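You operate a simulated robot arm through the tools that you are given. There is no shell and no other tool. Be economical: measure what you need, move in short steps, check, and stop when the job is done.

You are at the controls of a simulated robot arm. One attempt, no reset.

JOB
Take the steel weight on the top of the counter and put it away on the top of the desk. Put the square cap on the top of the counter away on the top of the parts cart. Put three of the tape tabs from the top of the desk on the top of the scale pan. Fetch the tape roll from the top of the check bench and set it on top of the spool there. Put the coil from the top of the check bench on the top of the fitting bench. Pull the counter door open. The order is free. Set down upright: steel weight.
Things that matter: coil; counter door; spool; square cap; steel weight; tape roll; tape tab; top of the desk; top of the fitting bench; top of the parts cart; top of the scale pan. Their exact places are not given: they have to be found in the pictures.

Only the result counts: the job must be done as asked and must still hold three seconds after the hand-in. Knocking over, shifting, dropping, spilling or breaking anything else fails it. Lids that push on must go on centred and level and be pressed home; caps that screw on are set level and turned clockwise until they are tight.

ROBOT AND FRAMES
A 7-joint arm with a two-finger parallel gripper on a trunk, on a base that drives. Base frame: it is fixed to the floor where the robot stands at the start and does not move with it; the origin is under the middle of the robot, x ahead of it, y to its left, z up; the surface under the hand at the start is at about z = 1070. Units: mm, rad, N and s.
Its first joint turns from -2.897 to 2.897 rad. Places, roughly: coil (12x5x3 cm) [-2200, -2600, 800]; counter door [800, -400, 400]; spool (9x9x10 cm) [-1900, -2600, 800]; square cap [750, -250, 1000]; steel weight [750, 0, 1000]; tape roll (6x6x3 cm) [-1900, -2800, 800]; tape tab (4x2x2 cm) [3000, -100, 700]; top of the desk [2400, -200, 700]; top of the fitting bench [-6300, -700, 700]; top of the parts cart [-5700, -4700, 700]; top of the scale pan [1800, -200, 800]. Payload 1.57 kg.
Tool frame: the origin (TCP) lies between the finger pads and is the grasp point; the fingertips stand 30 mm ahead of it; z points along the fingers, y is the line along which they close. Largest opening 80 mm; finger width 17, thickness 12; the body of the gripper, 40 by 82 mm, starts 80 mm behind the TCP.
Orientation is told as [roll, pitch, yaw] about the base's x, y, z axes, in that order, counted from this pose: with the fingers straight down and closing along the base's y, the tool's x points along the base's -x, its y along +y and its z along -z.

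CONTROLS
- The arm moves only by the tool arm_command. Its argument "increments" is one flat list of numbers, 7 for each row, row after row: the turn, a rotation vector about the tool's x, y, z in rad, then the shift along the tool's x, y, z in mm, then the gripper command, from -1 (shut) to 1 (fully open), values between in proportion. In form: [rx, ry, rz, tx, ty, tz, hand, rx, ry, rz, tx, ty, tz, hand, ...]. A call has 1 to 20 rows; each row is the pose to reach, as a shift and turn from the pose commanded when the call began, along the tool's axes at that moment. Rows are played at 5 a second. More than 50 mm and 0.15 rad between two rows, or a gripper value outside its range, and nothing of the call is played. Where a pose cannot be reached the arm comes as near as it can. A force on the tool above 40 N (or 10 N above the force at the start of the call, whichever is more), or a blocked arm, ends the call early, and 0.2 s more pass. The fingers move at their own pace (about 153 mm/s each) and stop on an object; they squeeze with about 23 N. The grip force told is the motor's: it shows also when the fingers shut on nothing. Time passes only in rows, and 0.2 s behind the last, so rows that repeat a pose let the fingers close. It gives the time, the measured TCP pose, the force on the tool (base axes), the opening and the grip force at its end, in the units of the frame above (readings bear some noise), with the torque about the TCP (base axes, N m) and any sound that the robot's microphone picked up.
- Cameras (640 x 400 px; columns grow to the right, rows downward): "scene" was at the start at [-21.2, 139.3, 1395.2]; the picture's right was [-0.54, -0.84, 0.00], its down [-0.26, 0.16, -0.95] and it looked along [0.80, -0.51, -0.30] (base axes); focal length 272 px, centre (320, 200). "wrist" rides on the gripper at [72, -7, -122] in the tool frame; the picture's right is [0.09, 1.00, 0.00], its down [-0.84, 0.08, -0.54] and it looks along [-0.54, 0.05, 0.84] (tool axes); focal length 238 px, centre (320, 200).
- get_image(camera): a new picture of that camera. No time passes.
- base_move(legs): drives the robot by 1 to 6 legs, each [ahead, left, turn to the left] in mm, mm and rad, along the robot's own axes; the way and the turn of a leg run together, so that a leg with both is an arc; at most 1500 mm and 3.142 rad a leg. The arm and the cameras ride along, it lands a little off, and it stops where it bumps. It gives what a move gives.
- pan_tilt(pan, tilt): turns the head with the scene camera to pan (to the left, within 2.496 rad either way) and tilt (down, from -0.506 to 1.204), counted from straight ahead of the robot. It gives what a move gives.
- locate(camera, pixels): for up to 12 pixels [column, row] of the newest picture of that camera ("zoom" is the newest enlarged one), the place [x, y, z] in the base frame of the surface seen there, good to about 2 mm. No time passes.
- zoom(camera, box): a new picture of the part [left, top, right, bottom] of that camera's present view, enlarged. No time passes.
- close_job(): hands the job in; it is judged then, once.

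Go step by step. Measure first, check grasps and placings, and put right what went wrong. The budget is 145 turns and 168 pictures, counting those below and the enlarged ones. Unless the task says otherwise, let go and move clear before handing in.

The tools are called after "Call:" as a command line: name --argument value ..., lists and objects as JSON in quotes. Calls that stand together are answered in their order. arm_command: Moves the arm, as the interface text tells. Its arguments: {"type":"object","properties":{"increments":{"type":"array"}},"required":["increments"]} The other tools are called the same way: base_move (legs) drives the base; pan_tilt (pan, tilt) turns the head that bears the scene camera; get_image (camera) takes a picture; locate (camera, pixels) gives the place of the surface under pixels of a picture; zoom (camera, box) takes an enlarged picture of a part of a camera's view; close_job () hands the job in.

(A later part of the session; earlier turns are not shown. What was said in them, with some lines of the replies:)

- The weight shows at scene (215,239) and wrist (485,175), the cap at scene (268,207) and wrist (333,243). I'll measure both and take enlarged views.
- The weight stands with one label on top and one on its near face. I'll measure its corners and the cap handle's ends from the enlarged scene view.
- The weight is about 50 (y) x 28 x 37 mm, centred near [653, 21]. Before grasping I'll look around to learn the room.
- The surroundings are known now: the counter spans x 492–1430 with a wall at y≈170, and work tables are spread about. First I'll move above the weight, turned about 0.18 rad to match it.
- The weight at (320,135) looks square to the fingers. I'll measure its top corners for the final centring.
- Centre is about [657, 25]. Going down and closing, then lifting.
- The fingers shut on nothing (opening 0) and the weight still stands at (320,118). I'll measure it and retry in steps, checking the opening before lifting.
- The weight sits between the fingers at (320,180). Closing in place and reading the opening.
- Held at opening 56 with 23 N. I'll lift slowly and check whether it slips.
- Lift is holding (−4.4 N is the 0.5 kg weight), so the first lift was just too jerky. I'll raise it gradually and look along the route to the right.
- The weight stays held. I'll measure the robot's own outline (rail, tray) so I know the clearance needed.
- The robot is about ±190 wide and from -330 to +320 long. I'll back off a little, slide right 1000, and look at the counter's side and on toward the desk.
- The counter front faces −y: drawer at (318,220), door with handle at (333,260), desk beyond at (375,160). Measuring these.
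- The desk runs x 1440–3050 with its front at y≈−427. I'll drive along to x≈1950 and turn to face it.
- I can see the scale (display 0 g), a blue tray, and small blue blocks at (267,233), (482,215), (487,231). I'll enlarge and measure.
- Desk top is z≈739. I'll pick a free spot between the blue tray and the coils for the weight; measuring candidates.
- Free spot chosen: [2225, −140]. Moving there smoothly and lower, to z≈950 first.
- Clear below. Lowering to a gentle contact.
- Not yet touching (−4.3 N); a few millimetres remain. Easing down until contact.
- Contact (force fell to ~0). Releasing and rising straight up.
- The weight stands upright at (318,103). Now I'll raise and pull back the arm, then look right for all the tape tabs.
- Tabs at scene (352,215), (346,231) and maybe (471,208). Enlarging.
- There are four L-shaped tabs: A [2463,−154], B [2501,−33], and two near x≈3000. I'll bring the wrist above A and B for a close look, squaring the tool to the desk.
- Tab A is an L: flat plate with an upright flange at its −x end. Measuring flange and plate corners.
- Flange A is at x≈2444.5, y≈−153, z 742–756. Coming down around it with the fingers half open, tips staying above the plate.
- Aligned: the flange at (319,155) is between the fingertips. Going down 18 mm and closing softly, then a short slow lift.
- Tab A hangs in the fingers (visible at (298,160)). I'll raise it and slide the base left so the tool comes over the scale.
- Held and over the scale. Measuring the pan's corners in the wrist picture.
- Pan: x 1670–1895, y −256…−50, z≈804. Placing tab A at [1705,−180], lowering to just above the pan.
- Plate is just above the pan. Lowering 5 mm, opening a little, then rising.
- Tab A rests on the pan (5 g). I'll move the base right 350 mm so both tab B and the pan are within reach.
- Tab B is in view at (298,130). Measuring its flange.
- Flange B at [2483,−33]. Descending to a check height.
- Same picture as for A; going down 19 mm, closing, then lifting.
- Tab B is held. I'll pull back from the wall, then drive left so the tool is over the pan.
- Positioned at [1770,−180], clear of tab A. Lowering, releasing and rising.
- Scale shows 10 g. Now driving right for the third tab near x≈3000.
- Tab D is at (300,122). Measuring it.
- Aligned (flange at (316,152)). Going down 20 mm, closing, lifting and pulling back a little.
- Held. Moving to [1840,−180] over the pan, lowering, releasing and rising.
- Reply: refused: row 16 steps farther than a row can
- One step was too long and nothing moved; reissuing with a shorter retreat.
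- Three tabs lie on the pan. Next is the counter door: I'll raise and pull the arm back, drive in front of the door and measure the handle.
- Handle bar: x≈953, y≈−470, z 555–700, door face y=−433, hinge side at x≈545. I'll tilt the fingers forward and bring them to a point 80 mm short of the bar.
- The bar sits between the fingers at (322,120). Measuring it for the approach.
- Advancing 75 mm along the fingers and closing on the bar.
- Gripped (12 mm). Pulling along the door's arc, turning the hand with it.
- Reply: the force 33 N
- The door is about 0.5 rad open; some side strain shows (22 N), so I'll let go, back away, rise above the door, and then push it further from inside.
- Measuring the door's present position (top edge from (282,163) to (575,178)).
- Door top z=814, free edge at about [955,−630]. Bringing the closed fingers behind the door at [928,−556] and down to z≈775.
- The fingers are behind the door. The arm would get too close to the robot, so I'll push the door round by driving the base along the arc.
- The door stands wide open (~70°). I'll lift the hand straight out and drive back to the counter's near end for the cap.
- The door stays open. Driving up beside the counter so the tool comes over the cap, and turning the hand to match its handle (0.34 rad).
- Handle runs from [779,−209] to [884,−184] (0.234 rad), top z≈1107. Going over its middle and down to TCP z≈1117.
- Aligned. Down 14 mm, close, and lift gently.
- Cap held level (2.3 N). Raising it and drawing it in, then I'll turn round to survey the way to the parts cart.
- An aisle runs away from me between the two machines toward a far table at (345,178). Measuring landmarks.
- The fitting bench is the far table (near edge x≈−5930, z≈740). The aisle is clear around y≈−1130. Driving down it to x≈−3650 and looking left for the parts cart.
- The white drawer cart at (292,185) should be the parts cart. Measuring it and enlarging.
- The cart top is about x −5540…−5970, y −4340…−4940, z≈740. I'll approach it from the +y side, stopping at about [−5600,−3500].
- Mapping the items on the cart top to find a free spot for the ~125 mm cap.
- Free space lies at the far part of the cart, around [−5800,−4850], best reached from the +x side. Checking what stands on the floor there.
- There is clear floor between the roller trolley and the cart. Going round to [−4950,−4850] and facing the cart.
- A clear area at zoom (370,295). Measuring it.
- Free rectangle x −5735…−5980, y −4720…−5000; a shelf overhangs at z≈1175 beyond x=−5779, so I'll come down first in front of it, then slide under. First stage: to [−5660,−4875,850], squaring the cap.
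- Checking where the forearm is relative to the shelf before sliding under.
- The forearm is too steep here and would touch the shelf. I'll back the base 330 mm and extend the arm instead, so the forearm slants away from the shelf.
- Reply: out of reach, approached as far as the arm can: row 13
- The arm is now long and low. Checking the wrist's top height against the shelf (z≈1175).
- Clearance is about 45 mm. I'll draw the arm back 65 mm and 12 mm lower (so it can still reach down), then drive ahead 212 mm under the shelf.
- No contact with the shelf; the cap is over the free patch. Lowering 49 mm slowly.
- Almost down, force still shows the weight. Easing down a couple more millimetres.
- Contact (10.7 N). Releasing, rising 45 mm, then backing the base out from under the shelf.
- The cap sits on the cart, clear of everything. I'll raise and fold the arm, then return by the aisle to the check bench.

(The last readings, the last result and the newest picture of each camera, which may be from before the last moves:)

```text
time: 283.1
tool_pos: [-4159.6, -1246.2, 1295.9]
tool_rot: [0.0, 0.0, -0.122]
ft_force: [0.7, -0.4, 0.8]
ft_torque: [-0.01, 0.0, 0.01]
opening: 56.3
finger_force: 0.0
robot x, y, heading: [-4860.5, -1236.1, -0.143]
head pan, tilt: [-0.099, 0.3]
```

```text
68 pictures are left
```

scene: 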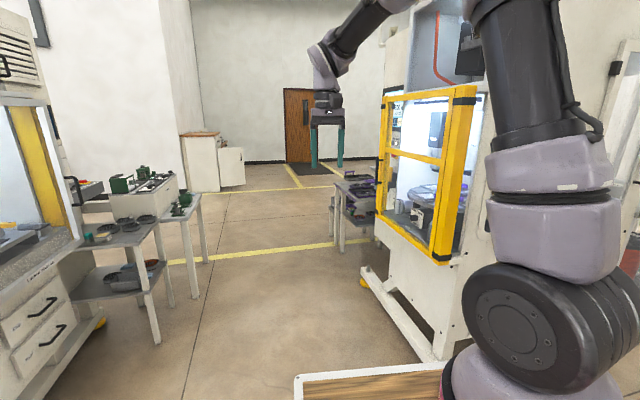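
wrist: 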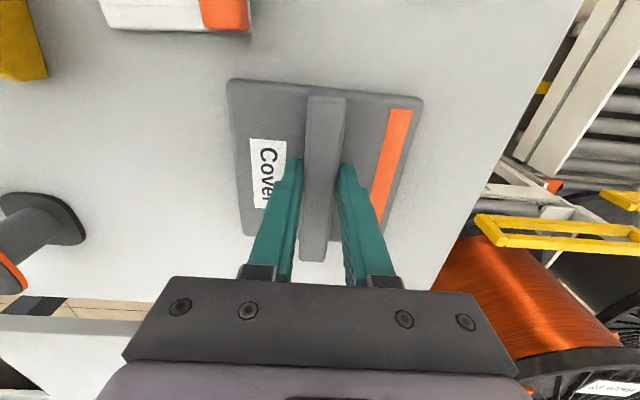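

The aisle is straight ahead with the counter beyond. Driving back through it, then down to the +x side of the check bench and turning to face it.

Call:
base_move --legs '[[0, 60, 0.142], [1450, 0, 0], [1450, 0, 0], [1000, 0, 0]]'

Call:
base_move --legs '[[0, -1450, 0], [0, 0, 3.1]]'

Call:
pan_tilt --pan 0.0 --tilt 0.5

Call:
get_image --camera "scene"

Call:
get_image --camera "wrist"

```text
time: 302.5
tool_pos: [-267.3, -1045.3, 1295.3]
tool_rot: [-0.001, 0.001, 0.004]
ft_force: [0.1, 0.6, -0.7]
ft_torque: [-0.05, -0.01, 0.0]
opening: 55.9
finger_force: 0.0
robot x, y, heading: [-966.4, -1127.7, -0.016]
head pan, tilt: [-0.099, 0.3]
```

```text
time: 317.0
tool_pos: [-1680.4, -2628.6, 1296.2]
tool_rot: [-0.003, -0.001, 3.078]
ft_force: [0.5, -0.3, -0.4]
ft_torque: [0.01, 0.01, 0.02]
opening: 55.9
finger_force: 0.0
robot x, y, heading: [-980.7, -2598.4, 3.055]
head pan, tilt: [-0.099, 0.3]
```

```text
time: 317.7
tool_pos: [-1679.9, -2630.4, 1295.5]
tool_rot: [-0.003, 0.001, 3.078]
ft_force: [-0.8, -0.3, 0.3]
ft_torque: [0.02, 0.03, -0.01]
opening: 56.2
finger_force: 0.1
robot x, y, heading: [-983.6, -2593.4, 3.057]
head pan, tilt: [0.0, 0.499]
```

```text
67 pictures are left
```

scene: 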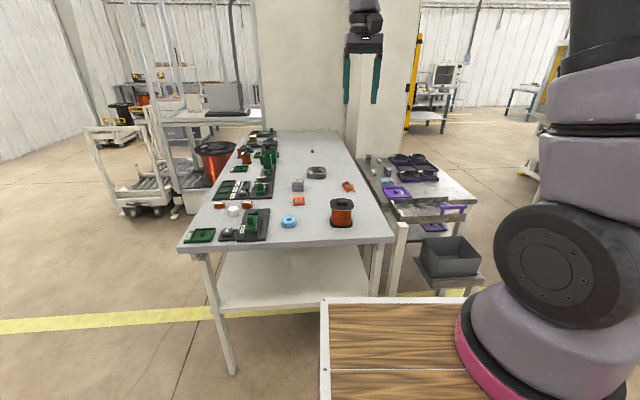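

```text
66 pictures are left
```

wrist: 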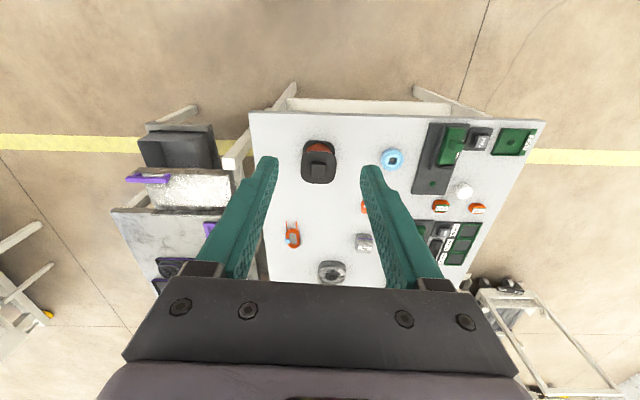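

Spool at (341,212), blue tape roll at (289,221), orange coil at (347,187). Enlarging and measuring.

Call:
zoom --camera "scene" --box '[260, 160, 380, 240]'

Call:
locate --camera "zoom" --pixels '[[155, 310], [130, 335], [185, 335], [430, 210], [400, 215], [470, 220], [430, 370], [465, 150], [480, 130], [455, 140], [205, 220], [430, 235]]'

Call:
zoom --camera "wrist" --box '[270, 120, 420, 260]'

```text
5.00 times, centred on (320, 200) of scene
```

zoom: 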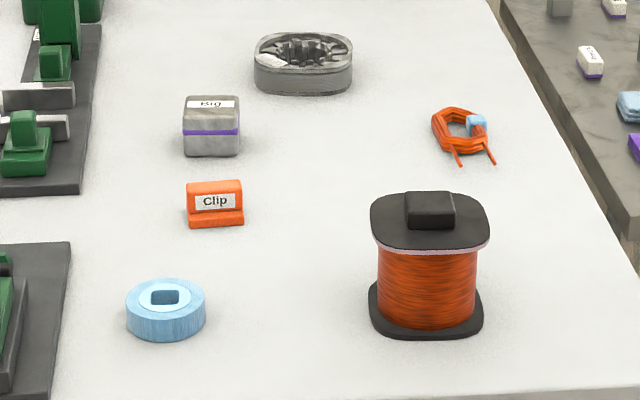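

```text
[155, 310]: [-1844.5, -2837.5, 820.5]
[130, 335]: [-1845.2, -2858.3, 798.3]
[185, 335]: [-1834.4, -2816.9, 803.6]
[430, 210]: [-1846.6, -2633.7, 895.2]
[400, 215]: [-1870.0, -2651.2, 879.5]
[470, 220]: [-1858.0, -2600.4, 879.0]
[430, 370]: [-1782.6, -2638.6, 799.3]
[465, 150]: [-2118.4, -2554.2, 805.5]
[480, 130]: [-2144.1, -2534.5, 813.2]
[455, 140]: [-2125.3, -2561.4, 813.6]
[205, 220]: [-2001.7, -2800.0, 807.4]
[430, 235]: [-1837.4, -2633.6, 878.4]
```

```text
2.86 times, centred on (345, 190) of wrist
```

zoom: 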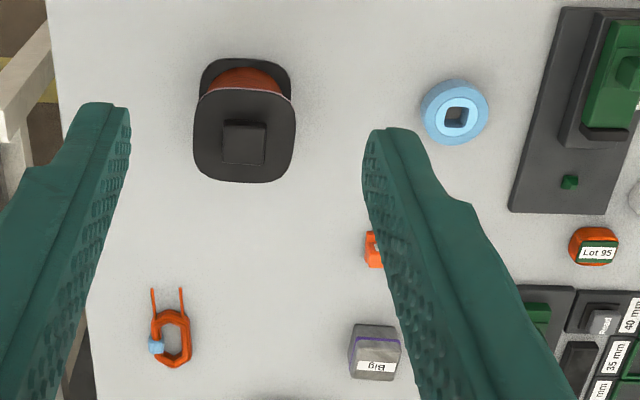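

The spool has a square peg on top (z≈879 flange) and the roll a square hole, so alignment may matter. Moving the wrist over the roll for a close look.

Call:
arm_command --increments '[0, 0, 0, -16, 24, 33, 1, 0, 0, 0, -33, 48, 66, 1, 0, 0, 0, -50, 72, 100, 1, 0, 0, 0, -67, 96, 133, 1, 0, 0, 0, -84, 119, 166, 1, 0, 0, 0, -101, 143, 200, 1, 0, 0, 0, -118, 167, 233, 1, 0, 0, 0, -135, 191, 266, 1, 0, 0, 0, -151, 215, 300, 1, 0, 0, 0, -151, 215, 300, 1]'

Call:
get_image --camera "wrist"

Call:
zoom --camera "wrist" --box '[270, 70, 370, 150]'

```text
time: 319.9
tool_pos: [-1843.9, -2832.5, 998.5]
tool_rot: [-0.002, -0.001, 3.078]
ft_force: [0.7, 0.3, -0.3]
ft_torque: [0.0, -0.05, 0.02]
opening: 79.9
finger_force: 0.0
robot x, y, heading: [-977.5, -2595.4, 3.053]
head pan, tilt: [0.0, 0.499]
```

```text
63 pictures are left
```

wrist: 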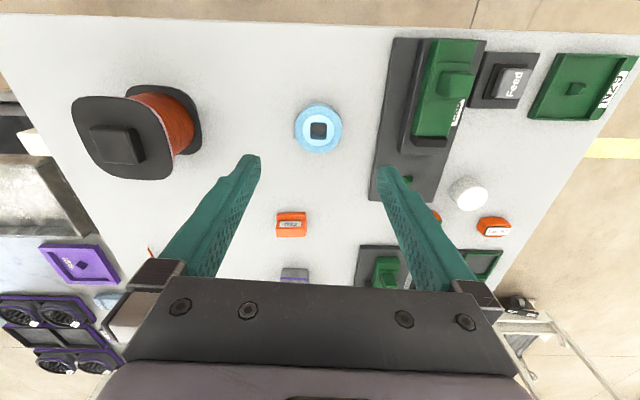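

```text
5.00 times, centred on (320, 110) of wrist
```

zoom: 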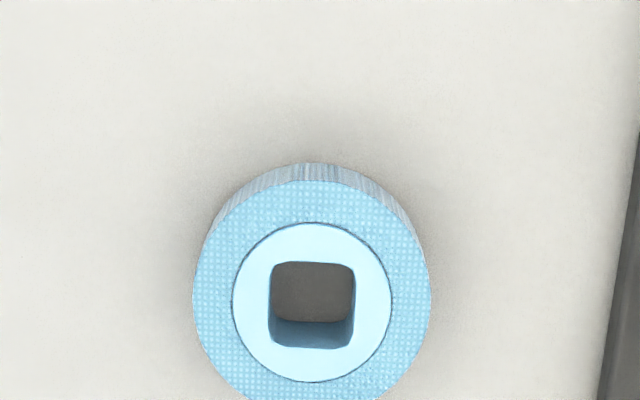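

Call:
locate --camera "zoom" --pixels '[[196, 300], [430, 300], [313, 183], [272, 265], [352, 265], [352, 345], [272, 345], [235, 300], [390, 300], [313, 230], [313, 378]]'

Call:
zoom --camera "wrist" --box '[60, 70, 210, 190]'

Call:
locate --camera "wrist" --pixels '[[92, 133], [128, 126], [142, 157], [104, 163], [115, 145], [75, 100], [125, 97], [170, 175], [95, 175]]'

```text
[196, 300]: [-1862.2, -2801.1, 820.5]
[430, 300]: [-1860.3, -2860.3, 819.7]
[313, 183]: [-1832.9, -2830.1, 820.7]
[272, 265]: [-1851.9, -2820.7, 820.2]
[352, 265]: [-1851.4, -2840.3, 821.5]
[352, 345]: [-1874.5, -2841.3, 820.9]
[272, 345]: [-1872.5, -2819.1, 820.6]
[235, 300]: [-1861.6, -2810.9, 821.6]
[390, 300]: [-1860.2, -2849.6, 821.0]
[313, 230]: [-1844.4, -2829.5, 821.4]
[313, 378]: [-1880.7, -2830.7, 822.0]
```

```text
3.33 times, centred on (135, 130) of wrist
```

zoom: 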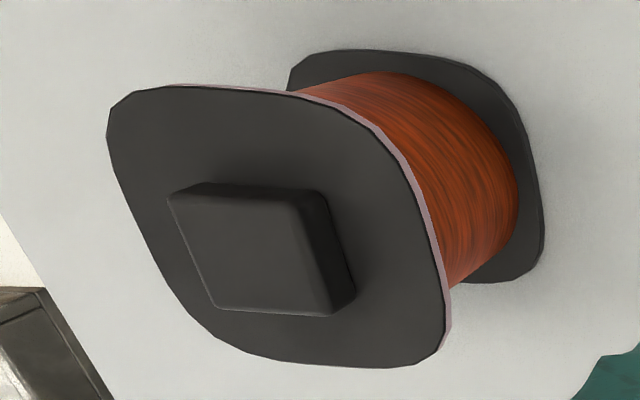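

```text
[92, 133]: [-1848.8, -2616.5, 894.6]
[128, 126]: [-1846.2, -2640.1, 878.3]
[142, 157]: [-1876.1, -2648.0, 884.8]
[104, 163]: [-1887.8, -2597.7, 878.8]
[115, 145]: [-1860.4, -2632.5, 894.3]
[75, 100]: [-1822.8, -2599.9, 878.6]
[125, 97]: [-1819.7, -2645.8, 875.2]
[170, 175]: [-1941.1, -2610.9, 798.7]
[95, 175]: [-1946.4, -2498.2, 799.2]
```

Call:
locate --camera "zoom" --pixels '[[176, 202], [292, 206], [326, 308], [219, 303], [250, 255], [320, 200], [352, 290], [115, 110], [430, 350], [380, 130], [230, 340]]'

```text
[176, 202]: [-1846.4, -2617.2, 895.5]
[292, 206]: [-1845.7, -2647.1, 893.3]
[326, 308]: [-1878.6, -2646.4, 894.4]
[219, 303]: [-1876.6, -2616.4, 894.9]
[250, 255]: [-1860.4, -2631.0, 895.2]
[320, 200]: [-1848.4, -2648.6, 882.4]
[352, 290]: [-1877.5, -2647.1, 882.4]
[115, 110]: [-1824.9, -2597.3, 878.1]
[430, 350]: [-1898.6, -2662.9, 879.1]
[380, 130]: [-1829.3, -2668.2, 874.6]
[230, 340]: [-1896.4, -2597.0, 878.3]
```

The peg is ~31 mm square (centre [−1862,−2632], top z 895) and the roll's hole only 21 mm, so the roll will rest on the peg. Descending over the roll (centre [−1861.5,−2830.5]).

Call:
arm_command --increments '[0, 0, 0, -9, -0.5, 40, 0.8, 0, 0, 0, -17.7, -0.9, 80, 0.8, 0, 0, 0, -17.7, -0.9, 115, 0.8, 0, 0, 0, -17.7, -0.9, 140, 0.8, 0, 0, 0, -17.7, -0.9, 140, 0.8]'

Call:
get_image --camera "wrist"

```text
time: 321.1
tool_pos: [-1860.6, -2831.5, 856.9]
tool_rot: [0.001, 0.0, 3.077]
ft_force: [0.0, 0.1, 0.5]
ft_torque: [-0.02, 0.0, 0.04]
opening: 72.1
finger_force: 0.0
robot x, y, heading: [-979.2, -2591.5, 3.056]
head pan, tilt: [0.0, 0.499]
```

```text
60 pictures are left
```

wrist: 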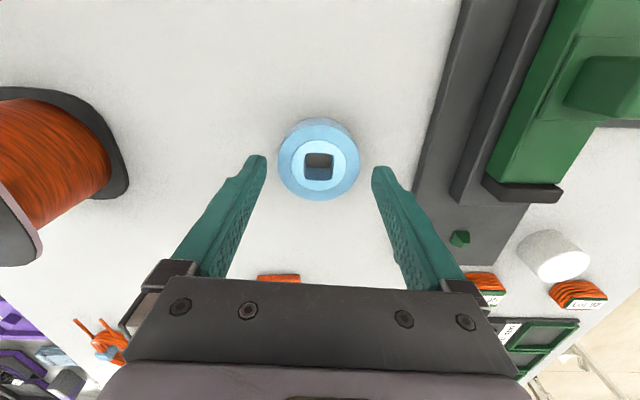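

Centred. Down 23 mm, closing, and a gentle lift to above the spool's height.

Call:
arm_command --increments '[0, 0, 0, 0, 0, 12, 0.8, 0, 0, 0, 0, 0, 23, 0.8, 0, 0, 0, 0, 0, 23, -1, 0, 0, 0, 0, 0, 23, -1, 0, 0, 0, 0, 0, 23, -1, 0, 0, 0, 0, 0, 21, -1, 0, 0, 0, 0, 0, 17, -1, 0, 0, 0, 0, 0, 10, -1, 0, 0, 0, 0, 0, 0, -1, 0, 0, 0, 0, 0, -15, -1, 0, 0, 0, 0, 0, -35, -1, 0, 0, 0, 0, 0, -60, -1, 0, 0, 0, 0, 0, -85, -1, 0, 0, 0, 0, 0, -110, -1, 0, 0, 0, 0, 0, -130, -1, 0, 0, 0, 0, 0, -143, -1, 0, 0, 0, 0, 0, -150, -1]'

Call:
get_image --camera "wrist"

```text
time: 324.7
tool_pos: [-1860.9, -2831.0, 1007.2]
tool_rot: [0.0, 0.0, 3.077]
ft_force: [-0.4, 0.4, -0.8]
ft_torque: [0.01, 0.01, -0.02]
opening: 58.2
finger_force: 23.1
robot x, y, heading: [-977.4, -2595.7, 3.057]
head pan, tilt: [0.0, 0.499]
```

```text
59 pictures are left
```

wrist: 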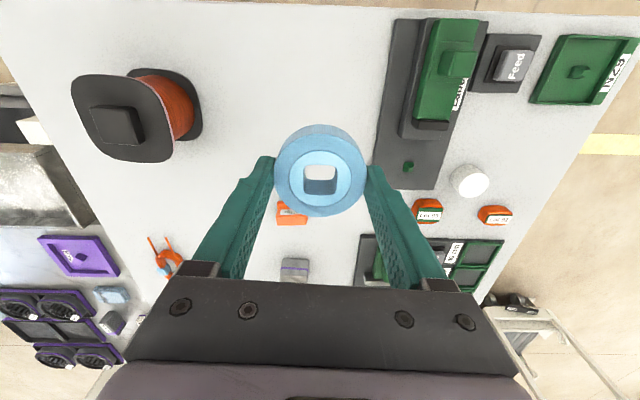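

Held (58 mm). Measuring the roll's offset in the hand and the peg again from here.

Call:
locate --camera "wrist" --pixels '[[305, 172], [336, 175], [320, 163], [319, 207], [320, 197], [306, 195], [335, 195], [97, 110], [130, 108], [143, 140], [108, 142], [118, 125]]'

```text
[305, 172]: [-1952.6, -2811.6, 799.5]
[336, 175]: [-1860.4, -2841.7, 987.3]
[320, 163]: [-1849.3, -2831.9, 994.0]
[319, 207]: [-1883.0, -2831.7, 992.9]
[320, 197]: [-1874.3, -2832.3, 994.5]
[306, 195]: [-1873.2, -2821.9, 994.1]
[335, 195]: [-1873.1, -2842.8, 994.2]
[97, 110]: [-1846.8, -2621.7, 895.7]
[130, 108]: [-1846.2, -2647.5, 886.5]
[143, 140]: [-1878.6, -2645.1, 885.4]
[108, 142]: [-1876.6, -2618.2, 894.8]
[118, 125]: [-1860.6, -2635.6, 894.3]
```

Moving 199 mm in +y over the peg at this height.

Call:
arm_command --increments '[0, 0, 0, -0.5, -8, 0, -1, 0, 0, 0, -2, -25, 0, -1, 0, 0, 0, -3.5, -50, 0, -1, 0, 0, 0, -5, -78, 0, -1, 0, 0, 0, -7, -106, 0, -1, 0, 0, 0, -9, -134, 0, -1, 0, 0, 0, -11, -160, 0, -1, 0, 0, 0, -12.5, -180, 0, -1, 0, 0, 0, -13.5, -193, 0, -1, 0, 0, 0, -13.8, -198.5, 0, -1, 0, 0, 0, -13.8, -198.5, 20, -1, 0, 0, 0, -13.8, -198.5, 40, -1, 0, 0, 0, -13.8, -198.5, 55, -1, 0, 0, 0, -13.8, -198.5, 58, -1]'

Call:
get_image --camera "wrist"

Call:
zoom --camera "scene" --box '[290, 160, 390, 240]'

```text
time: 327.7
tool_pos: [-1862.6, -2632.6, 947.3]
tool_rot: [-0.001, -0.002, 3.078]
ft_force: [0.0, -0.4, -0.2]
ft_torque: [-0.01, -0.01, -0.03]
opening: 58.4
finger_force: 23.4
robot x, y, heading: [-975.1, -2592.9, 3.054]
head pan, tilt: [0.0, 0.499]
```

```text
58 pictures are left
```

wrist: 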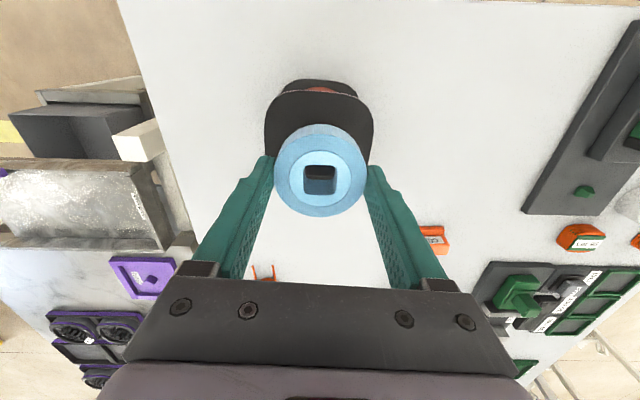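

```text
5.00 times, centred on (340, 200) of scene
```

zoom: 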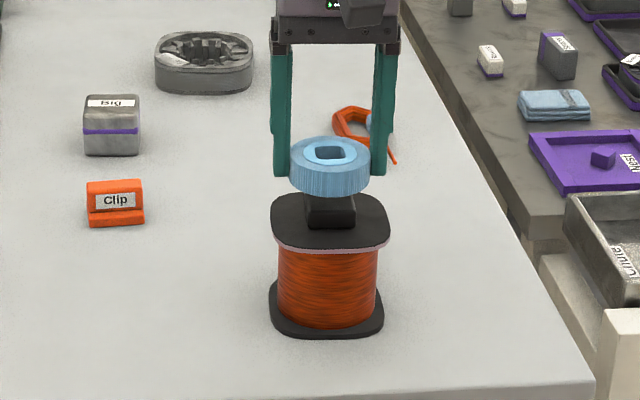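

The roll is right above the peg. Lowering 14 mm and watching the force.

Call:
arm_command --increments '[0, 0, 0, 0, 0, 4, -1, 0, 0, 0, 0, 0, 8, -1, 0, 0, 0, 0, 0, 11, -1, 0, 0, 0, 0, 0, 13, -1, 0, 0, 0, 0, 0, 14, -1]'

Call:
zoom --camera "scene" --box '[290, 160, 390, 240]'

```text
time: 328.9
tool_pos: [-1862.4, -2632.7, 934.7]
tool_rot: [0.0, 0.0, 3.079]
ft_force: [0.2, 0.5, 0.3]
ft_torque: [-0.01, 0.01, -0.03]
opening: 58.5
finger_force: 23.4
robot x, y, heading: [-981.3, -2594.0, 3.058]
head pan, tilt: [0.0, 0.499]
```

```text
5.00 times, centred on (340, 200) of scene
```

zoom: 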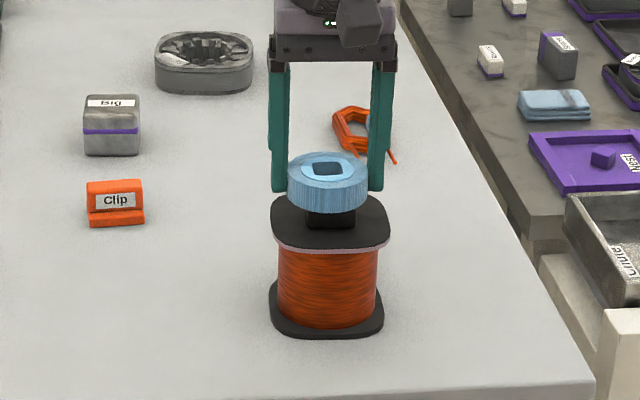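

Call:
arm_command --increments '[0, 0, 0, 0, 0, 1, -1, 0, 0, 0, 0, 0, 2, -1, 0, 0, 0, 0, 0, 3, -1, 0, 0, 0, 0, 0, 3, -1]'

```text
time: 329.9
tool_pos: [-1864.1, -2635.2, 929.7]
tool_rot: [-0.001, 0.001, 3.079]
ft_force: [-0.7, 0.0, -0.6]
ft_torque: [0.0, 0.0, 0.01]
opening: 58.7
finger_force: 23.7
robot x, y, heading: [-977.4, -2596.4, 3.054]
head pan, tilt: [0.0, 0.499]
```

No contact yet; continuing in millimetre steps.

Call:
arm_command --increments '[0, 0, 0, 0, 0, 1, -1, 0, 0, 0, 0, 0, 1.5, -1, 0, 0, 0, 0, 0, 2, -1, 0, 0, 0, 0, 0, 2, -1]'

Call:
zoom --camera "scene" --box '[310, 180, 370, 230]'

```text
time: 330.9
tool_pos: [-1863.8, -2634.7, 928.7]
tool_rot: [0.001, -0.001, 3.078]
ft_force: [-2.4, -0.2, 7.3]
ft_torque: [0.01, -0.06, -0.01]
opening: 58.4
finger_force: 22.7
robot x, y, heading: [-978.3, -2594.7, 3.056]
head pan, tilt: [0.0, 0.499]
```

```text
8.00 times, centred on (340, 205) of scene
```

zoom: 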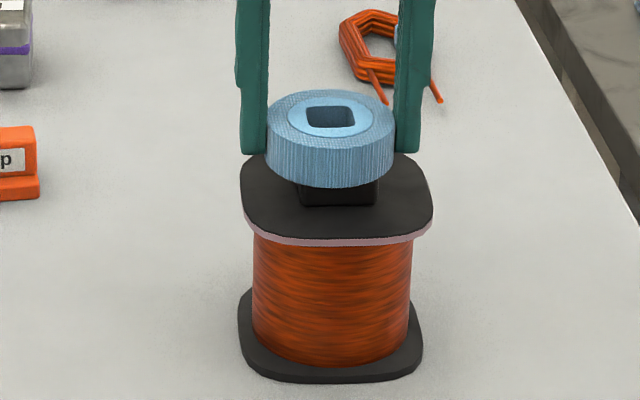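

Contact (7.3 N) and centred on the peg. Opening evenly and rising straight.

Call:
arm_command --increments '[0, 0, 0, 0, 0, -0.3, -1, 0, 0, 0, 0, 0, -0.3, 0.8, 0, 0, 0, 0, 0, -0.3, 0.8, 0, 0, 0, 0, 0, -8, 0.8, 0, 0, 0, 0, 0, -30, 0.8, 0, 0, 0, 0, 0, -65, 0.8, 0, 0, 0, 0, 0, -100, 0.8, 0, 0, 0, 0, 0, -125, 0.8]'

Call:
zoom --camera "scene" --box '[290, 160, 390, 240]'

Call:
get_image --camera "wrist"

```text
time: 332.7
tool_pos: [-1863.7, -2633.2, 1052.1]
tool_rot: [-0.003, 0.003, 3.078]
ft_force: [0.0, 0.0, 0.4]
ft_torque: [0.0, -0.03, -0.01]
opening: 71.9
finger_force: 0.1
robot x, y, heading: [-976.9, -2594.0, 3.06]
head pan, tilt: [0.0, 0.499]
```

```text
5.00 times, centred on (340, 200) of scene
```

zoom: 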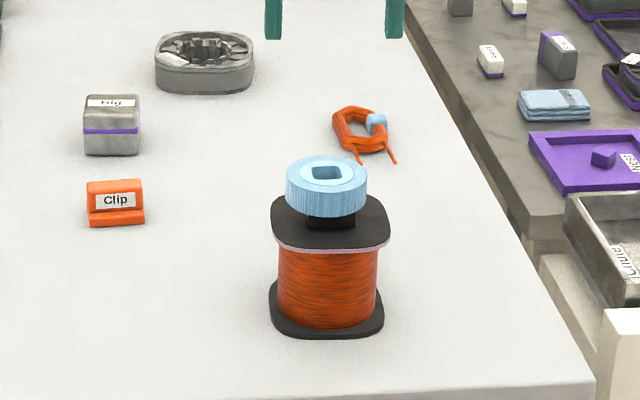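

```text
53 pictures are left
```

wrist: 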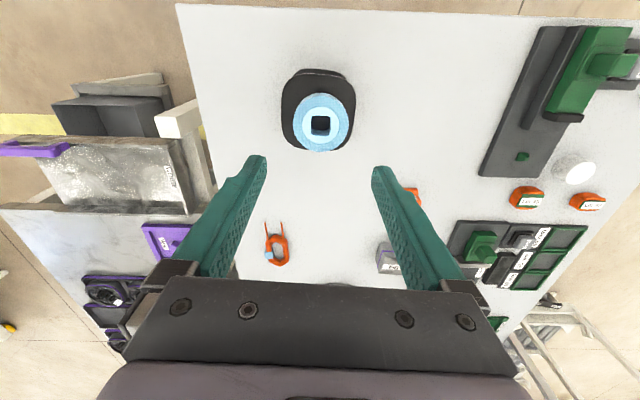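

The roll rests level on the spool. Now the coil: driving ahead 150 mm and bringing the wrist over it.

Call:
base_move --legs '[[150, 0, 0.07]]'

Call:
arm_command --increments '[0, 0, 0, -25, -20, 20, 0.8, 0, 0, 0, -50, -40, 40, 0.8, 0, 0, 0, -75, -60, 60, 0.8, 0, 0, 0, -100, -80, 80, 0.8, 0, 0, 0, -100, -80, 80, 0.8]'

Call:
get_image --camera "wrist"

```text
time: 334.1
tool_pos: [-2006.6, -2686.8, 1053.8]
tool_rot: [0.0, 0.0, -3.135]
ft_force: [0.2, 0.8, 0.5]
ft_torque: [-0.02, 0.01, 0.01]
opening: 72.0
finger_force: 0.0
robot x, y, heading: [-1125.2, -2589.1, 3.121]
head pan, tilt: [0.0, 0.499]
```

```text
time: 335.3
tool_pos: [-2109.0, -2606.0, 973.6]
tool_rot: [-0.001, 0.002, -3.137]
ft_force: [0.1, -0.1, 0.5]
ft_torque: [0.03, 0.0, 0.01]
opening: 72.1
finger_force: 0.0
robot x, y, heading: [-1127.1, -2587.3, 3.12]
head pan, tilt: [0.0, 0.499]
```

```text
52 pictures are left
```

wrist: 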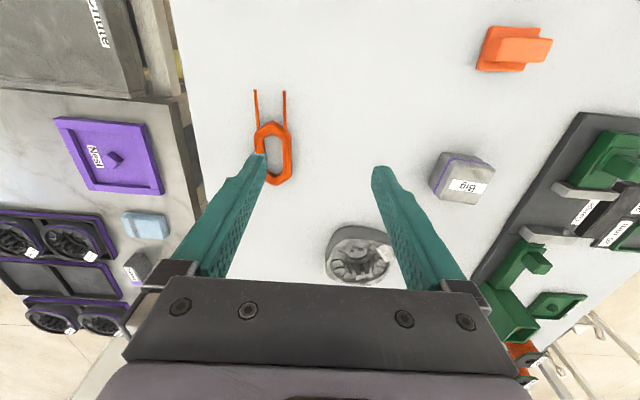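

Call:
zoom --camera "wrist" --box '[220, 80, 340, 200]'

Call:
locate --camera "wrist" --pixels '[[272, 122], [258, 140], [291, 160], [290, 138], [274, 184], [256, 95], [284, 95], [270, 130], [288, 150], [275, 155]]'

```text
3.33 times, centred on (280, 140) of wrist
```

zoom: 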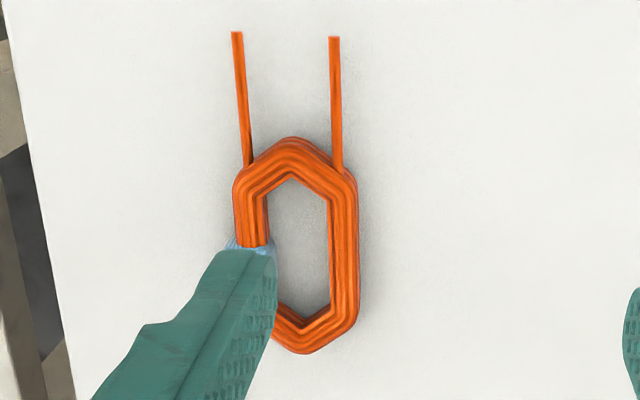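

```text
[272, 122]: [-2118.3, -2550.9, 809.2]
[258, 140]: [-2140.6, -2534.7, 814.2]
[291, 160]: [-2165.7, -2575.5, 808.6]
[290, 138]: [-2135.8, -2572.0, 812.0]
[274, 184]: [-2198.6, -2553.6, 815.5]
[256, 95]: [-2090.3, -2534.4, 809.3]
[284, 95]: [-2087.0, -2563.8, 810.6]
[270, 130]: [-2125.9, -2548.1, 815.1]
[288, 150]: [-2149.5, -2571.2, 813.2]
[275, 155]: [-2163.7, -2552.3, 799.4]
```

Coil ring: x −2117…−2199, y −2534…−2575, top z 815. Moving over its middle and down.

Call:
arm_command --increments '[0, 0, 0, -22, -26, 10, 0.8, 0, 0, 0, -43, -52, 40, 0.8, 0, 0, 0, -43, -52, 80, 0.8, 0, 0, 0, -43, -52, 115, 0.8, 0, 0, 0, -43, -52, 115, 0.8]'

Call:
get_image --camera "wrist"

```text
time: 336.5
tool_pos: [-2152.9, -2557.0, 858.5]
tool_rot: [0.001, 0.0, -3.137]
ft_force: [0.0, -0.6, 0.4]
ft_torque: [-0.03, 0.03, 0.0]
opening: 71.9
finger_force: 0.0
robot x, y, heading: [-1124.8, -2590.7, 3.12]
head pan, tilt: [0.0, 0.499]
```

```text
50 pictures are left
```

wrist: 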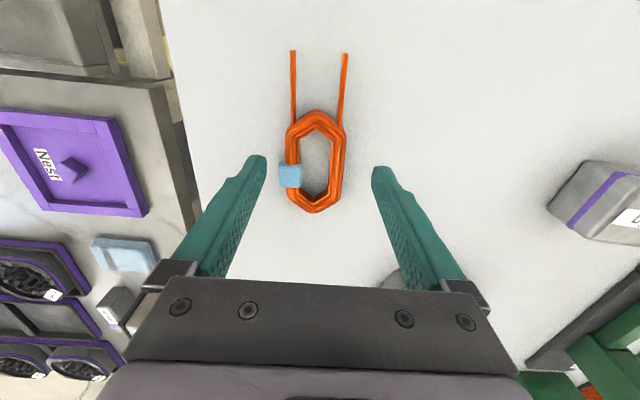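

Centred. Down 25 mm, closing, gentle lift.

Call:
arm_command --increments '[0, 0, 0, 0, -2, 13, 0.8, 0, 0, 0, 0, -2, 25, 0.8, 0, 0, 0, 0, -2, 25, 0, 0, 0, 0, 0, -2, 25, -1, 0, 0, 0, 0, -2, 25, -1, 0, 0, 0, 0, -2, 25, -1, 0, 0, 0, 0, -2, 23, -1, 0, 0, 0, 0, -2, 19, -1, 0, 0, 0, 0, -2, 12, -1, 0, 0, 0, 0, -2, 2, -1, 0, 0, 0, 0, -2, -10, -1]'

Call:
get_image --camera "wrist"

```text
time: 338.9
tool_pos: [-2151.0, -2553.9, 869.6]
tool_rot: [-0.001, 0.0, -3.135]
ft_force: [0.2, 0.2, -1.3]
ft_torque: [-0.06, -0.02, 0.01]
opening: 49.2
finger_force: 23.0
robot x, y, heading: [-1130.2, -2588.7, 3.127]
head pan, tilt: [0.0, 0.499]
```

```text
49 pictures are left
```

wrist: 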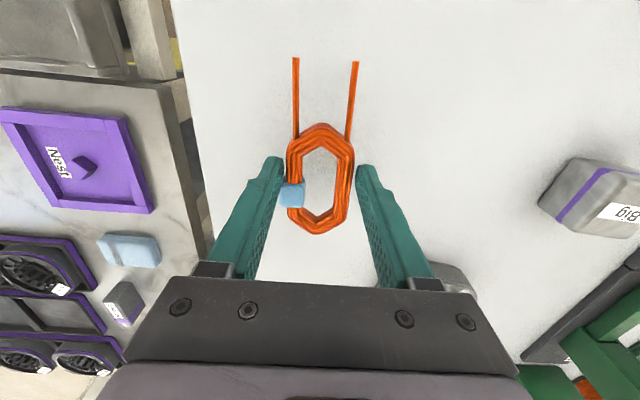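

Coil held (49 mm). Raising, then drawing the arm in for the drive.

Call:
arm_command --increments '[0, 0, 0, 0, 0, -8, -1, 0, 0, 0, 0, 0, -24, -1, 0, 0, 0, 0, 0, -50, -1, 0, 0, 0, 0, 0, -80, -1, 0, 0, 0, 0, 0, -112, -1, 0, 0, 0, 0, 0, -145, -1, 0, 0, 0, 0, 0, -178, -1, 0, 0, 0, 8, 0, -210, -1, 0, 0, 0, 25, 0, -240, -1, 0, 0, 0, 50, 0, -268, -1, 0, 0, 0, 80, 0, -295, -1, 0, 0, 0, 112, 0, -320, -1, 0, 0, 0, 145, 0, -343, -1, 0, 0, 0, 178, 0, -365, -1, 0, 0, 0, 210, 0, -385, -1, 0, 0, 0, 240, 0, -402, -1, 0, 0, 0, 268, 0, -415, -1, 0, 0, 0, 290, 0, -425, -1, 0, 0, 0, 305, 0, -432, -1, 0, 0, 0, 312, 0, -435, -1]'

Call:
get_image --camera "wrist"

```text
time: 343.1
tool_pos: [-1838.9, -2551.7, 1305.0]
tool_rot: [-0.001, -0.001, -3.133]
ft_force: [0.4, -0.3, -1.3]
ft_torque: [0.0, -0.01, 0.03]
opening: 48.9
finger_force: 23.2
robot x, y, heading: [-1126.0, -2587.0, 3.127]
head pan, tilt: [0.0, 0.499]
```

```text
48 pictures are left
```

wrist: 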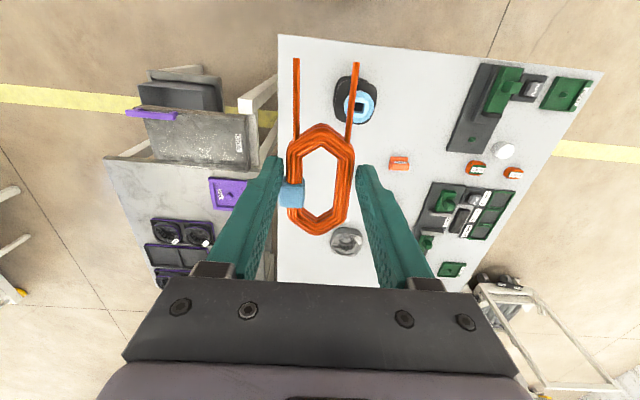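

Driving up to the aisle and straight down it to the fitting bench.

Call:
base_move --legs '[[-150, 0, 0.015], [0, -1460, 0]]'

Call:
base_move --legs '[[1450, 0, 0], [1450, 0, 0], [1150, 0, 0]]'

Call:
pan_tilt --pan 0.0 --tilt 0.4

Call:
get_image --camera "scene"

```text
time: 351.3
tool_pos: [-1688.9, -1098.5, 1306.3]
tool_rot: [-0.002, 0.001, -3.125]
ft_force: [1.1, 0.1, -1.2]
ft_torque: [-0.02, 0.01, -0.01]
opening: 49.3
finger_force: 23.0
robot x, y, heading: [-975.0, -1127.4, 3.133]
head pan, tilt: [0.0, 0.499]
```

```text
time: 370.8
tool_pos: [-5736.2, -977.3, 1304.3]
tool_rot: [-0.002, 0.0, 3.109]
ft_force: [0.0, -0.3, -1.8]
ft_torque: [0.05, -0.02, 0.01]
opening: 49.0
finger_force: 23.1
robot x, y, heading: [-5030.9, -1045.1, 3.08]
head pan, tilt: [0.0, 0.499]
```

```text
time: 371.4
tool_pos: [-5736.7, -977.1, 1305.6]
tool_rot: [-0.001, 0.0, 3.109]
ft_force: [-0.6, -0.5, -1.4]
ft_torque: [0.01, 0.01, 0.01]
opening: 49.0
finger_force: 23.2
robot x, y, heading: [-5024.5, -1038.3, 3.088]
head pan, tilt: [0.0, 0.4]
```

```text
47 pictures are left
```

scene: 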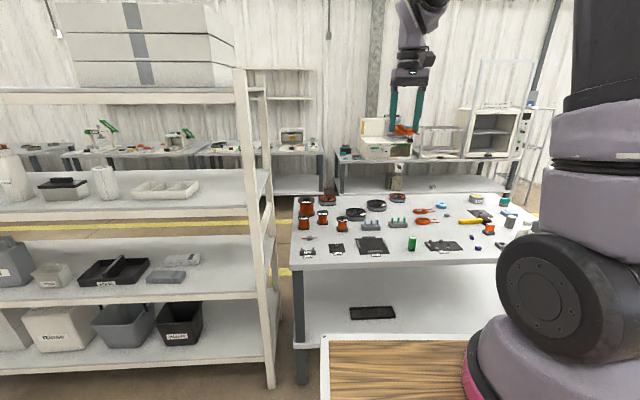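

The fitting bench is full of small parts; enlarging to find a clear patch.

Call:
zoom --camera "scene" --box '[285, 180, 525, 280]'

Call:
locate --camera "zoom" --pixels '[[315, 200], [315, 165], [300, 185], [345, 185], [520, 210], [480, 230], [330, 235], [400, 180], [240, 215], [440, 215], [380, 215], [570, 230]]'

Call:
get_image --camera "wrist"

```text
2.67 times, centred on (405, 230) of scene
```

zoom: 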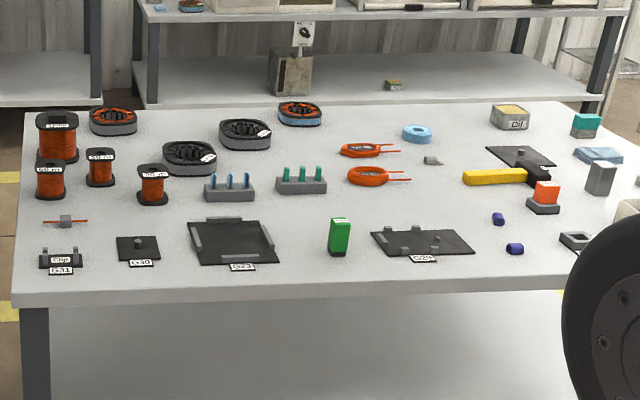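

```text
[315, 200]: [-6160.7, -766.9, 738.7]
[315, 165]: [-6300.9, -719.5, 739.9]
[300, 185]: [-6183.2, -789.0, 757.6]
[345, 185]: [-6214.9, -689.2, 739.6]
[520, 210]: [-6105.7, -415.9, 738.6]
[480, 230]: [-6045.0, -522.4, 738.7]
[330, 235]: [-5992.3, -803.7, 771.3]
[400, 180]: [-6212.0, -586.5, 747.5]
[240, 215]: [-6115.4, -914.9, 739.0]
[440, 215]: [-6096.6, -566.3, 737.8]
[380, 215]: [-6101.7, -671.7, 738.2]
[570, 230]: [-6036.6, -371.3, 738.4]
```

```text
45 pictures are left
```

wrist: 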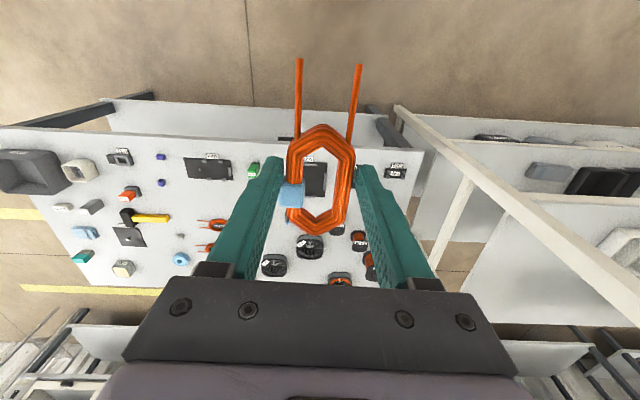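

Two clear patches further back look promising, at zoom (360,122) and (460,135). Measuring their bounds.

Call:
locate --camera "zoom" --pixels '[[326, 112], [398, 112], [340, 138], [400, 140], [362, 122], [455, 135], [485, 125], [300, 122], [405, 135], [370, 148], [360, 104], [490, 150]]'

```text
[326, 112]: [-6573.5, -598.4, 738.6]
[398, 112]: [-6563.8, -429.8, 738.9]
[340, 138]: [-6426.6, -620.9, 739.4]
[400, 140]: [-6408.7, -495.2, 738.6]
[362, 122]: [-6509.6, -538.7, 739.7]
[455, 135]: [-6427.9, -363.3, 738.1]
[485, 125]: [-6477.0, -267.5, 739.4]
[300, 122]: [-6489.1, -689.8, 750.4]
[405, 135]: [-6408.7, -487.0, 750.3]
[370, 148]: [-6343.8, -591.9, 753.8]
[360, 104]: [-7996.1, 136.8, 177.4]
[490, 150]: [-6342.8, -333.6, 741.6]
```

Patch A (x −6535…−6400, y −600…−500) is clear. Driving the base to bring it within reach.

Call:
base_move --legs '[[0, -430, 0.055], [420, 0, 0]]'

Call:
get_image --camera "scene"

Call:
get_image --camera "wrist"

```text
time: 376.2
tool_pos: [-6137.4, -591.7, 1305.0]
tool_rot: [-0.003, 0.001, -3.123]
ft_force: [-0.3, -0.4, -0.9]
ft_torque: [0.0, -0.04, -0.04]
opening: 49.3
finger_force: 22.5
robot x, y, heading: [-5422.3, -618.2, 3.14]
head pan, tilt: [0.0, 0.4]
```

```text
44 pictures are left
```

scene: 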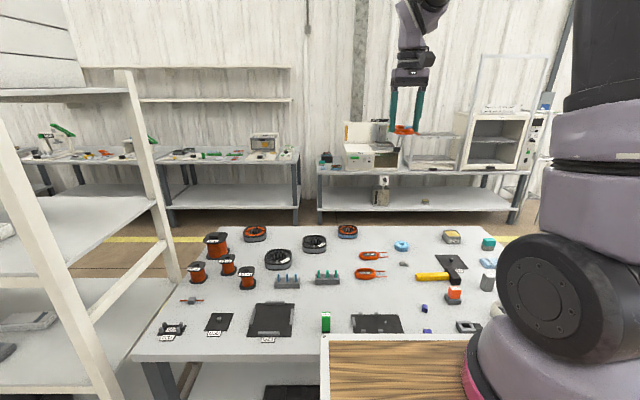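

```text
43 pictures are left
```

wrist: 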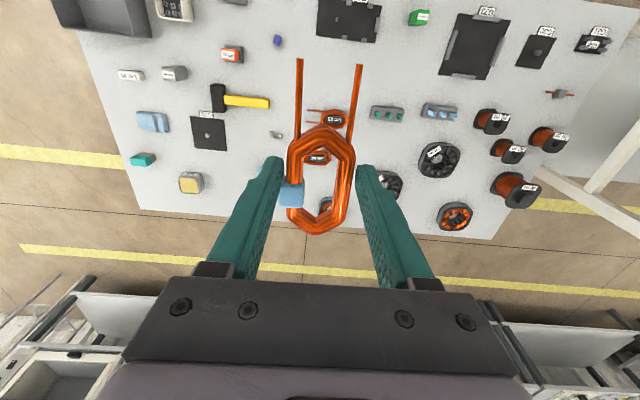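

Now closer; enlarging the patch between the stator (347,231), the roll (401,245) and the coils (373,256).

Call:
zoom --camera "scene" --box '[310, 215, 470, 295]'

Call:
locate --camera "zoom" --pixels '[[185, 85], [235, 85], [280, 85], [250, 110], [290, 120], [190, 110], [340, 135], [250, 145], [190, 60], [330, 60], [420, 100], [470, 90]]'

```text
4.00 times, centred on (390, 255) of scene
```

zoom: 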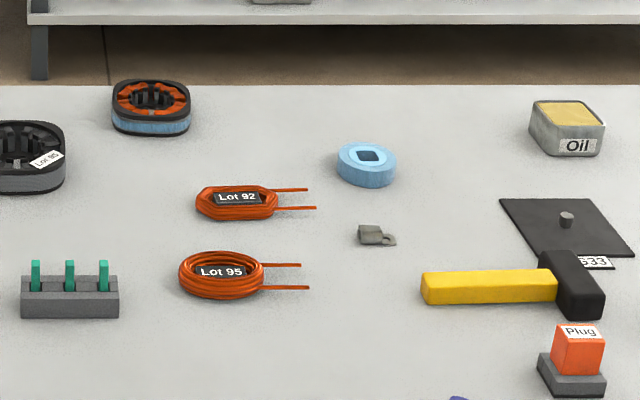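

```text
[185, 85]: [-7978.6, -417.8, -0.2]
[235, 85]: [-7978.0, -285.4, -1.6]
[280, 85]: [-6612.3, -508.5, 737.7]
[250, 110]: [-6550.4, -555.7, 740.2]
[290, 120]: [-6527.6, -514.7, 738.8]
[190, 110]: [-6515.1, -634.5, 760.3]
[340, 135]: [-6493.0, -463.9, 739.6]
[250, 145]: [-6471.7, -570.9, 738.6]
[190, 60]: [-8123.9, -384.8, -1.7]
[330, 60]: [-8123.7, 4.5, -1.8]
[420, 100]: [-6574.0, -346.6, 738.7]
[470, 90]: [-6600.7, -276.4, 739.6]
```

The patch right of the blue roll, around zoom (455,160), is larger. Verifying its bounds.

Call:
locate --camera "zoom" --pixels '[[394, 165], [400, 172], [498, 200], [528, 148], [455, 155], [455, 190], [398, 240], [430, 270], [455, 120], [370, 187]]'

```text
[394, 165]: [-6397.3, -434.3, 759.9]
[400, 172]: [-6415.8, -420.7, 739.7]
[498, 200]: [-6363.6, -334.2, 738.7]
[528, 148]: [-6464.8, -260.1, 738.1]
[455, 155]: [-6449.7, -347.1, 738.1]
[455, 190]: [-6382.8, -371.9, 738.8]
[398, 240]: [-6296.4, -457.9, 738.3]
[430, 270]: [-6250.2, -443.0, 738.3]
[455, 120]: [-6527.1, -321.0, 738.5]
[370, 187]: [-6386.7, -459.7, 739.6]
```

Target [−6455,−350]; I need the base about 250 mm further right and 90 mm ahead.

Call:
base_move --legs '[[0, -255, 0], [90, 0, 0]]'

Call:
get_image --camera "wrist"

```text
time: 378.7
tool_pos: [-6229.7, -347.3, 1304.5]
tool_rot: [-0.001, 0.0, -3.113]
ft_force: [-0.2, -0.5, -0.9]
ft_torque: [-0.01, 0.0, 0.0]
opening: 48.9
finger_force: 23.0
robot x, y, heading: [-5517.3, -368.8, -3.135]
head pan, tilt: [0.0, 0.4]
```

```text
41 pictures are left
```

wrist: 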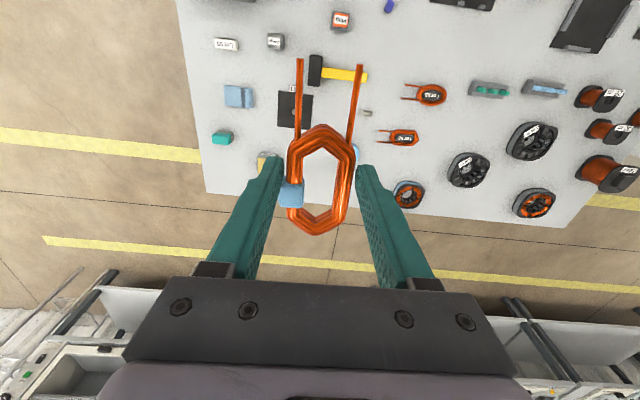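

Moving out and down to about 70 mm above the spot.

Call:
arm_command --increments '[0, 0, 0, -2, 0, 4, -1, 0, 0, 0, -8, 0, 15, -1, 0, 0, 0, -17, 0, 34, -1, 0, 0, 0, -29, 0, 58, -1, 0, 0, 0, -43, -1, 87, -1, 0, 0, 0, -58, -1, 119, -1, 0, 0, 0, -75, -1, 153, -1, 0, 0, 0, -94, -1, 193, -1, 0, 0, 0, -113, -2, 230, -1, 0, 0, 0, -131, -2, 267, -1, 0, 0, 0, -150, -2, 307, -1, 0, 0, 0, -167, -3, 341, -1, 0, 0, 0, -182, -3, 373, -1, 0, 0, 0, -196, -3, 402, -1, 0, 0, 0, -208, -3, 426, -1, 0, 0, 0, -217, -3.4, 444, -1, 0, 0, 0, -223, -3.4, 456, -1, 0, 0, 0, -225, -3.4, 460, -1]'

Call:
get_image --camera "wrist"

Call:
get_image --camera "scene"

```text
time: 382.5
tool_pos: [-6453.7, -349.9, 844.2]
tool_rot: [-0.002, 0.003, -3.113]
ft_force: [0.4, 0.1, -0.6]
ft_torque: [0.0, -0.02, -0.01]
opening: 49.1
finger_force: 23.0
robot x, y, heading: [-5514.2, -371.1, -3.139]
head pan, tilt: [0.0, 0.4]
```

```text
40 pictures are left
```

wrist: 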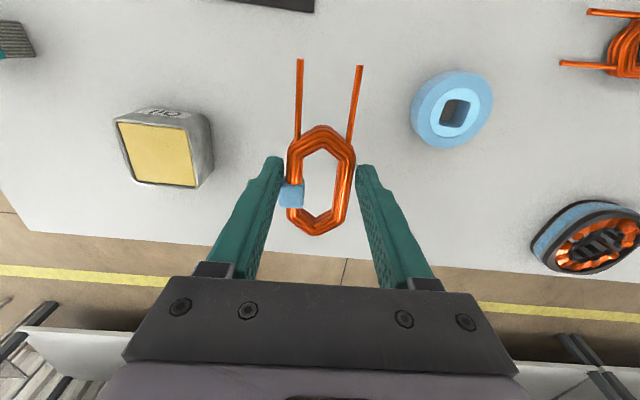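

```text
39 pictures are left
```

scene: 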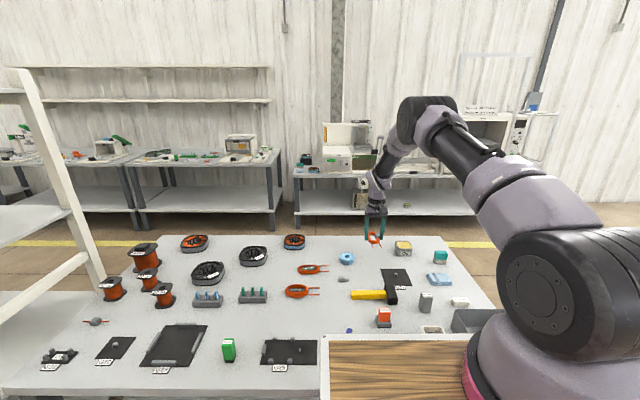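

Clear between the oil tin and the roll. Lowering 68 mm gently.

Call:
arm_command --increments '[0, 0, 0, 0, 0, 5, -1, 0, 0, 0, 0, 0, 15, -1, 0, 0, 0, 0, 0, 30, -1, 0, 0, 0, 0, 0, 45, -1, 0, 0, 0, 0, 0, 56, -1, 0, 0, 0, 0, 0, 63, -1, 0, 0, 0, 0, 0, 66, -1, 0, 0, 0, 0, 0, 68, -1]'

Call:
get_image --camera "wrist"

```text
time: 384.3
tool_pos: [-6454.2, -348.3, 775.9]
tool_rot: [-0.001, 0.0, -3.114]
ft_force: [1.1, -0.5, -0.7]
ft_torque: [-0.03, -0.01, 0.02]
opening: 48.9
finger_force: 22.7
robot x, y, heading: [-5513.4, -368.7, -3.132]
head pan, tilt: [0.0, 0.4]
```

```text
38 pictures are left
```

wrist: 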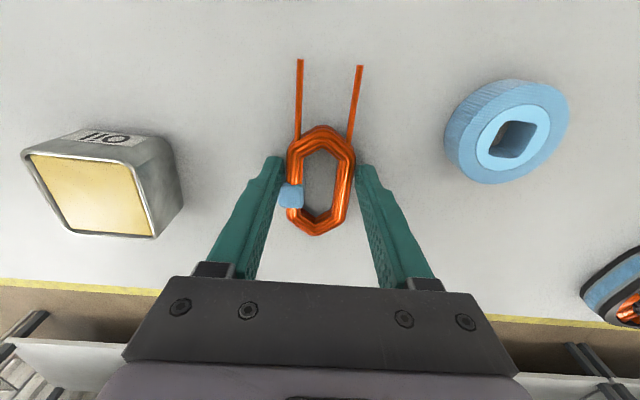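

Nearly down; the last 2–3 mm.

Call:
arm_command --increments '[0, 0, 0, 0, 0, 1, -1, 0, 0, 0, 0, 0, 2, -1, 0, 0, 0, 0, 0, 2.5, -1, 0, 0, 0, 0, 0, 2.5, -1]'

```text
time: 385.3
tool_pos: [-6454.2, -349.9, 775.7]
tool_rot: [-0.002, 0.0, -3.115]
ft_force: [-0.2, 0.2, -1.1]
ft_torque: [-0.01, 0.0, 0.0]
opening: 48.9
finger_force: 22.9
robot x, y, heading: [-5517.8, -367.5, -3.131]
head pan, tilt: [0.0, 0.4]
```

Call:
arm_command --increments '[0, 0, 0, 0, 0, 0.8, -1, 0, 0, 0, 0, 0, 1.6, -1, 0, 0, 0, 0, 0, 1.6, -1]'

```text
time: 386.1
tool_pos: [-6454.1, -349.2, 773.7]
tool_rot: [-0.001, -0.002, -3.114]
ft_force: [1.9, 0.9, 12.0]
ft_torque: [-0.1, 0.16, -0.03]
opening: 48.9
finger_force: 22.4
robot x, y, heading: [-5519.1, -372.8, -3.135]
head pan, tilt: [0.0, 0.4]
```

Contact (12 N). Opening moderately, rising straight, and checking.

Call:
arm_command --increments '[0, 0, 0, 0, 0, -0.5, -1, 0, 0, 0, 0, 0, -0.5, 0.55, 0, 0, 0, 0, 0, -0.5, 0.55, 0, 0, 0, 0, 0, -10, 0.55, 0, 0, 0, 0, 0, -35, 0.55, 0, 0, 0, 0, 0, -75, 0.55, 0, 0, 0, 0, 0, -115, 0.55, 0, 0, 0, 20, 0, -155, 0.55, 0, 0, 0, 45, 0, -195, 0.55, 0, 0, 0, 70, 0, -235, 0.55, 0, 0, 0, 95, 0, -275, 0.55, 0, 0, 0, 120, 0, -315, 0.55, 0, 0, 0, 145, 0, -355, 0.55]'

Call:
get_image --camera "wrist"

Call:
zoom --camera "scene" --box '[310, 215, 470, 315]'

```text
time: 388.9
tool_pos: [-6307.2, -346.9, 1130.9]
tool_rot: [-0.001, 0.003, -3.114]
ft_force: [-0.6, 0.7, -0.3]
ft_torque: [-0.03, -0.03, -0.01]
opening: 62.1
finger_force: 0.1
robot x, y, heading: [-5516.5, -368.9, -3.138]
head pan, tilt: [0.0, 0.4]
```

```text
37 pictures are left
```

wrist: 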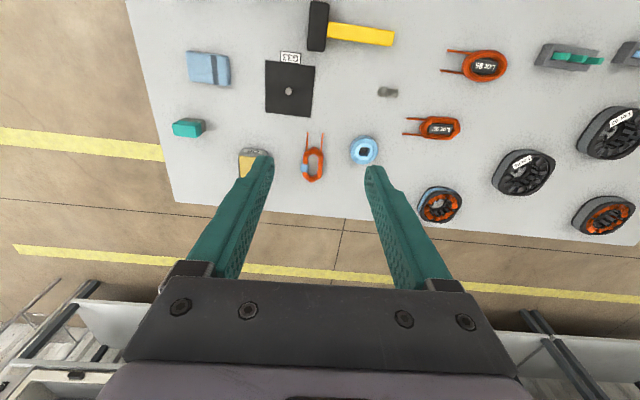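

```text
4.00 times, centred on (390, 265) of scene
```

zoom: 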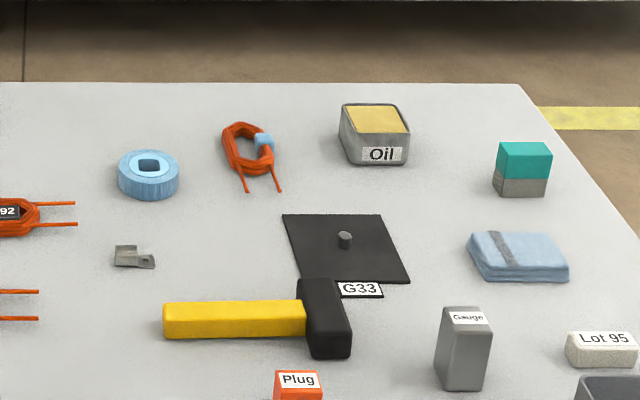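

Every item is placed and the coil lies clear on the fitting bench (zoom (250,150)). The hand is empty and clear of everything, so I'm handing in.

Call:
close_job

```text
The job is handed in.
```

I finished every part of the job and handed it in; the result has not come back.

- **Steel weight:** it stands upright on the top of the desk. My first grip slipped when I lifted too fast, and that nudged it about 3 mm on the counter.
- **Square cap:** it is on the top of the parts cart, clear of the other items there.
- **Tape tabs:** three are on the scale pan. The display still read 10 g after the third one, though all three show on the pan in the picture.
- **Tape roll:** it rests level and centred on the spool's peg. The peg is about 31 mm square and the roll's hole only 21 mm, so the roll sits on the peg rather than over it.
- **Coil:** it is on the top of the fitting bench.
- **Counter door:** it is open about 70–80° and was still open when I last saw it, before collecting the cap.
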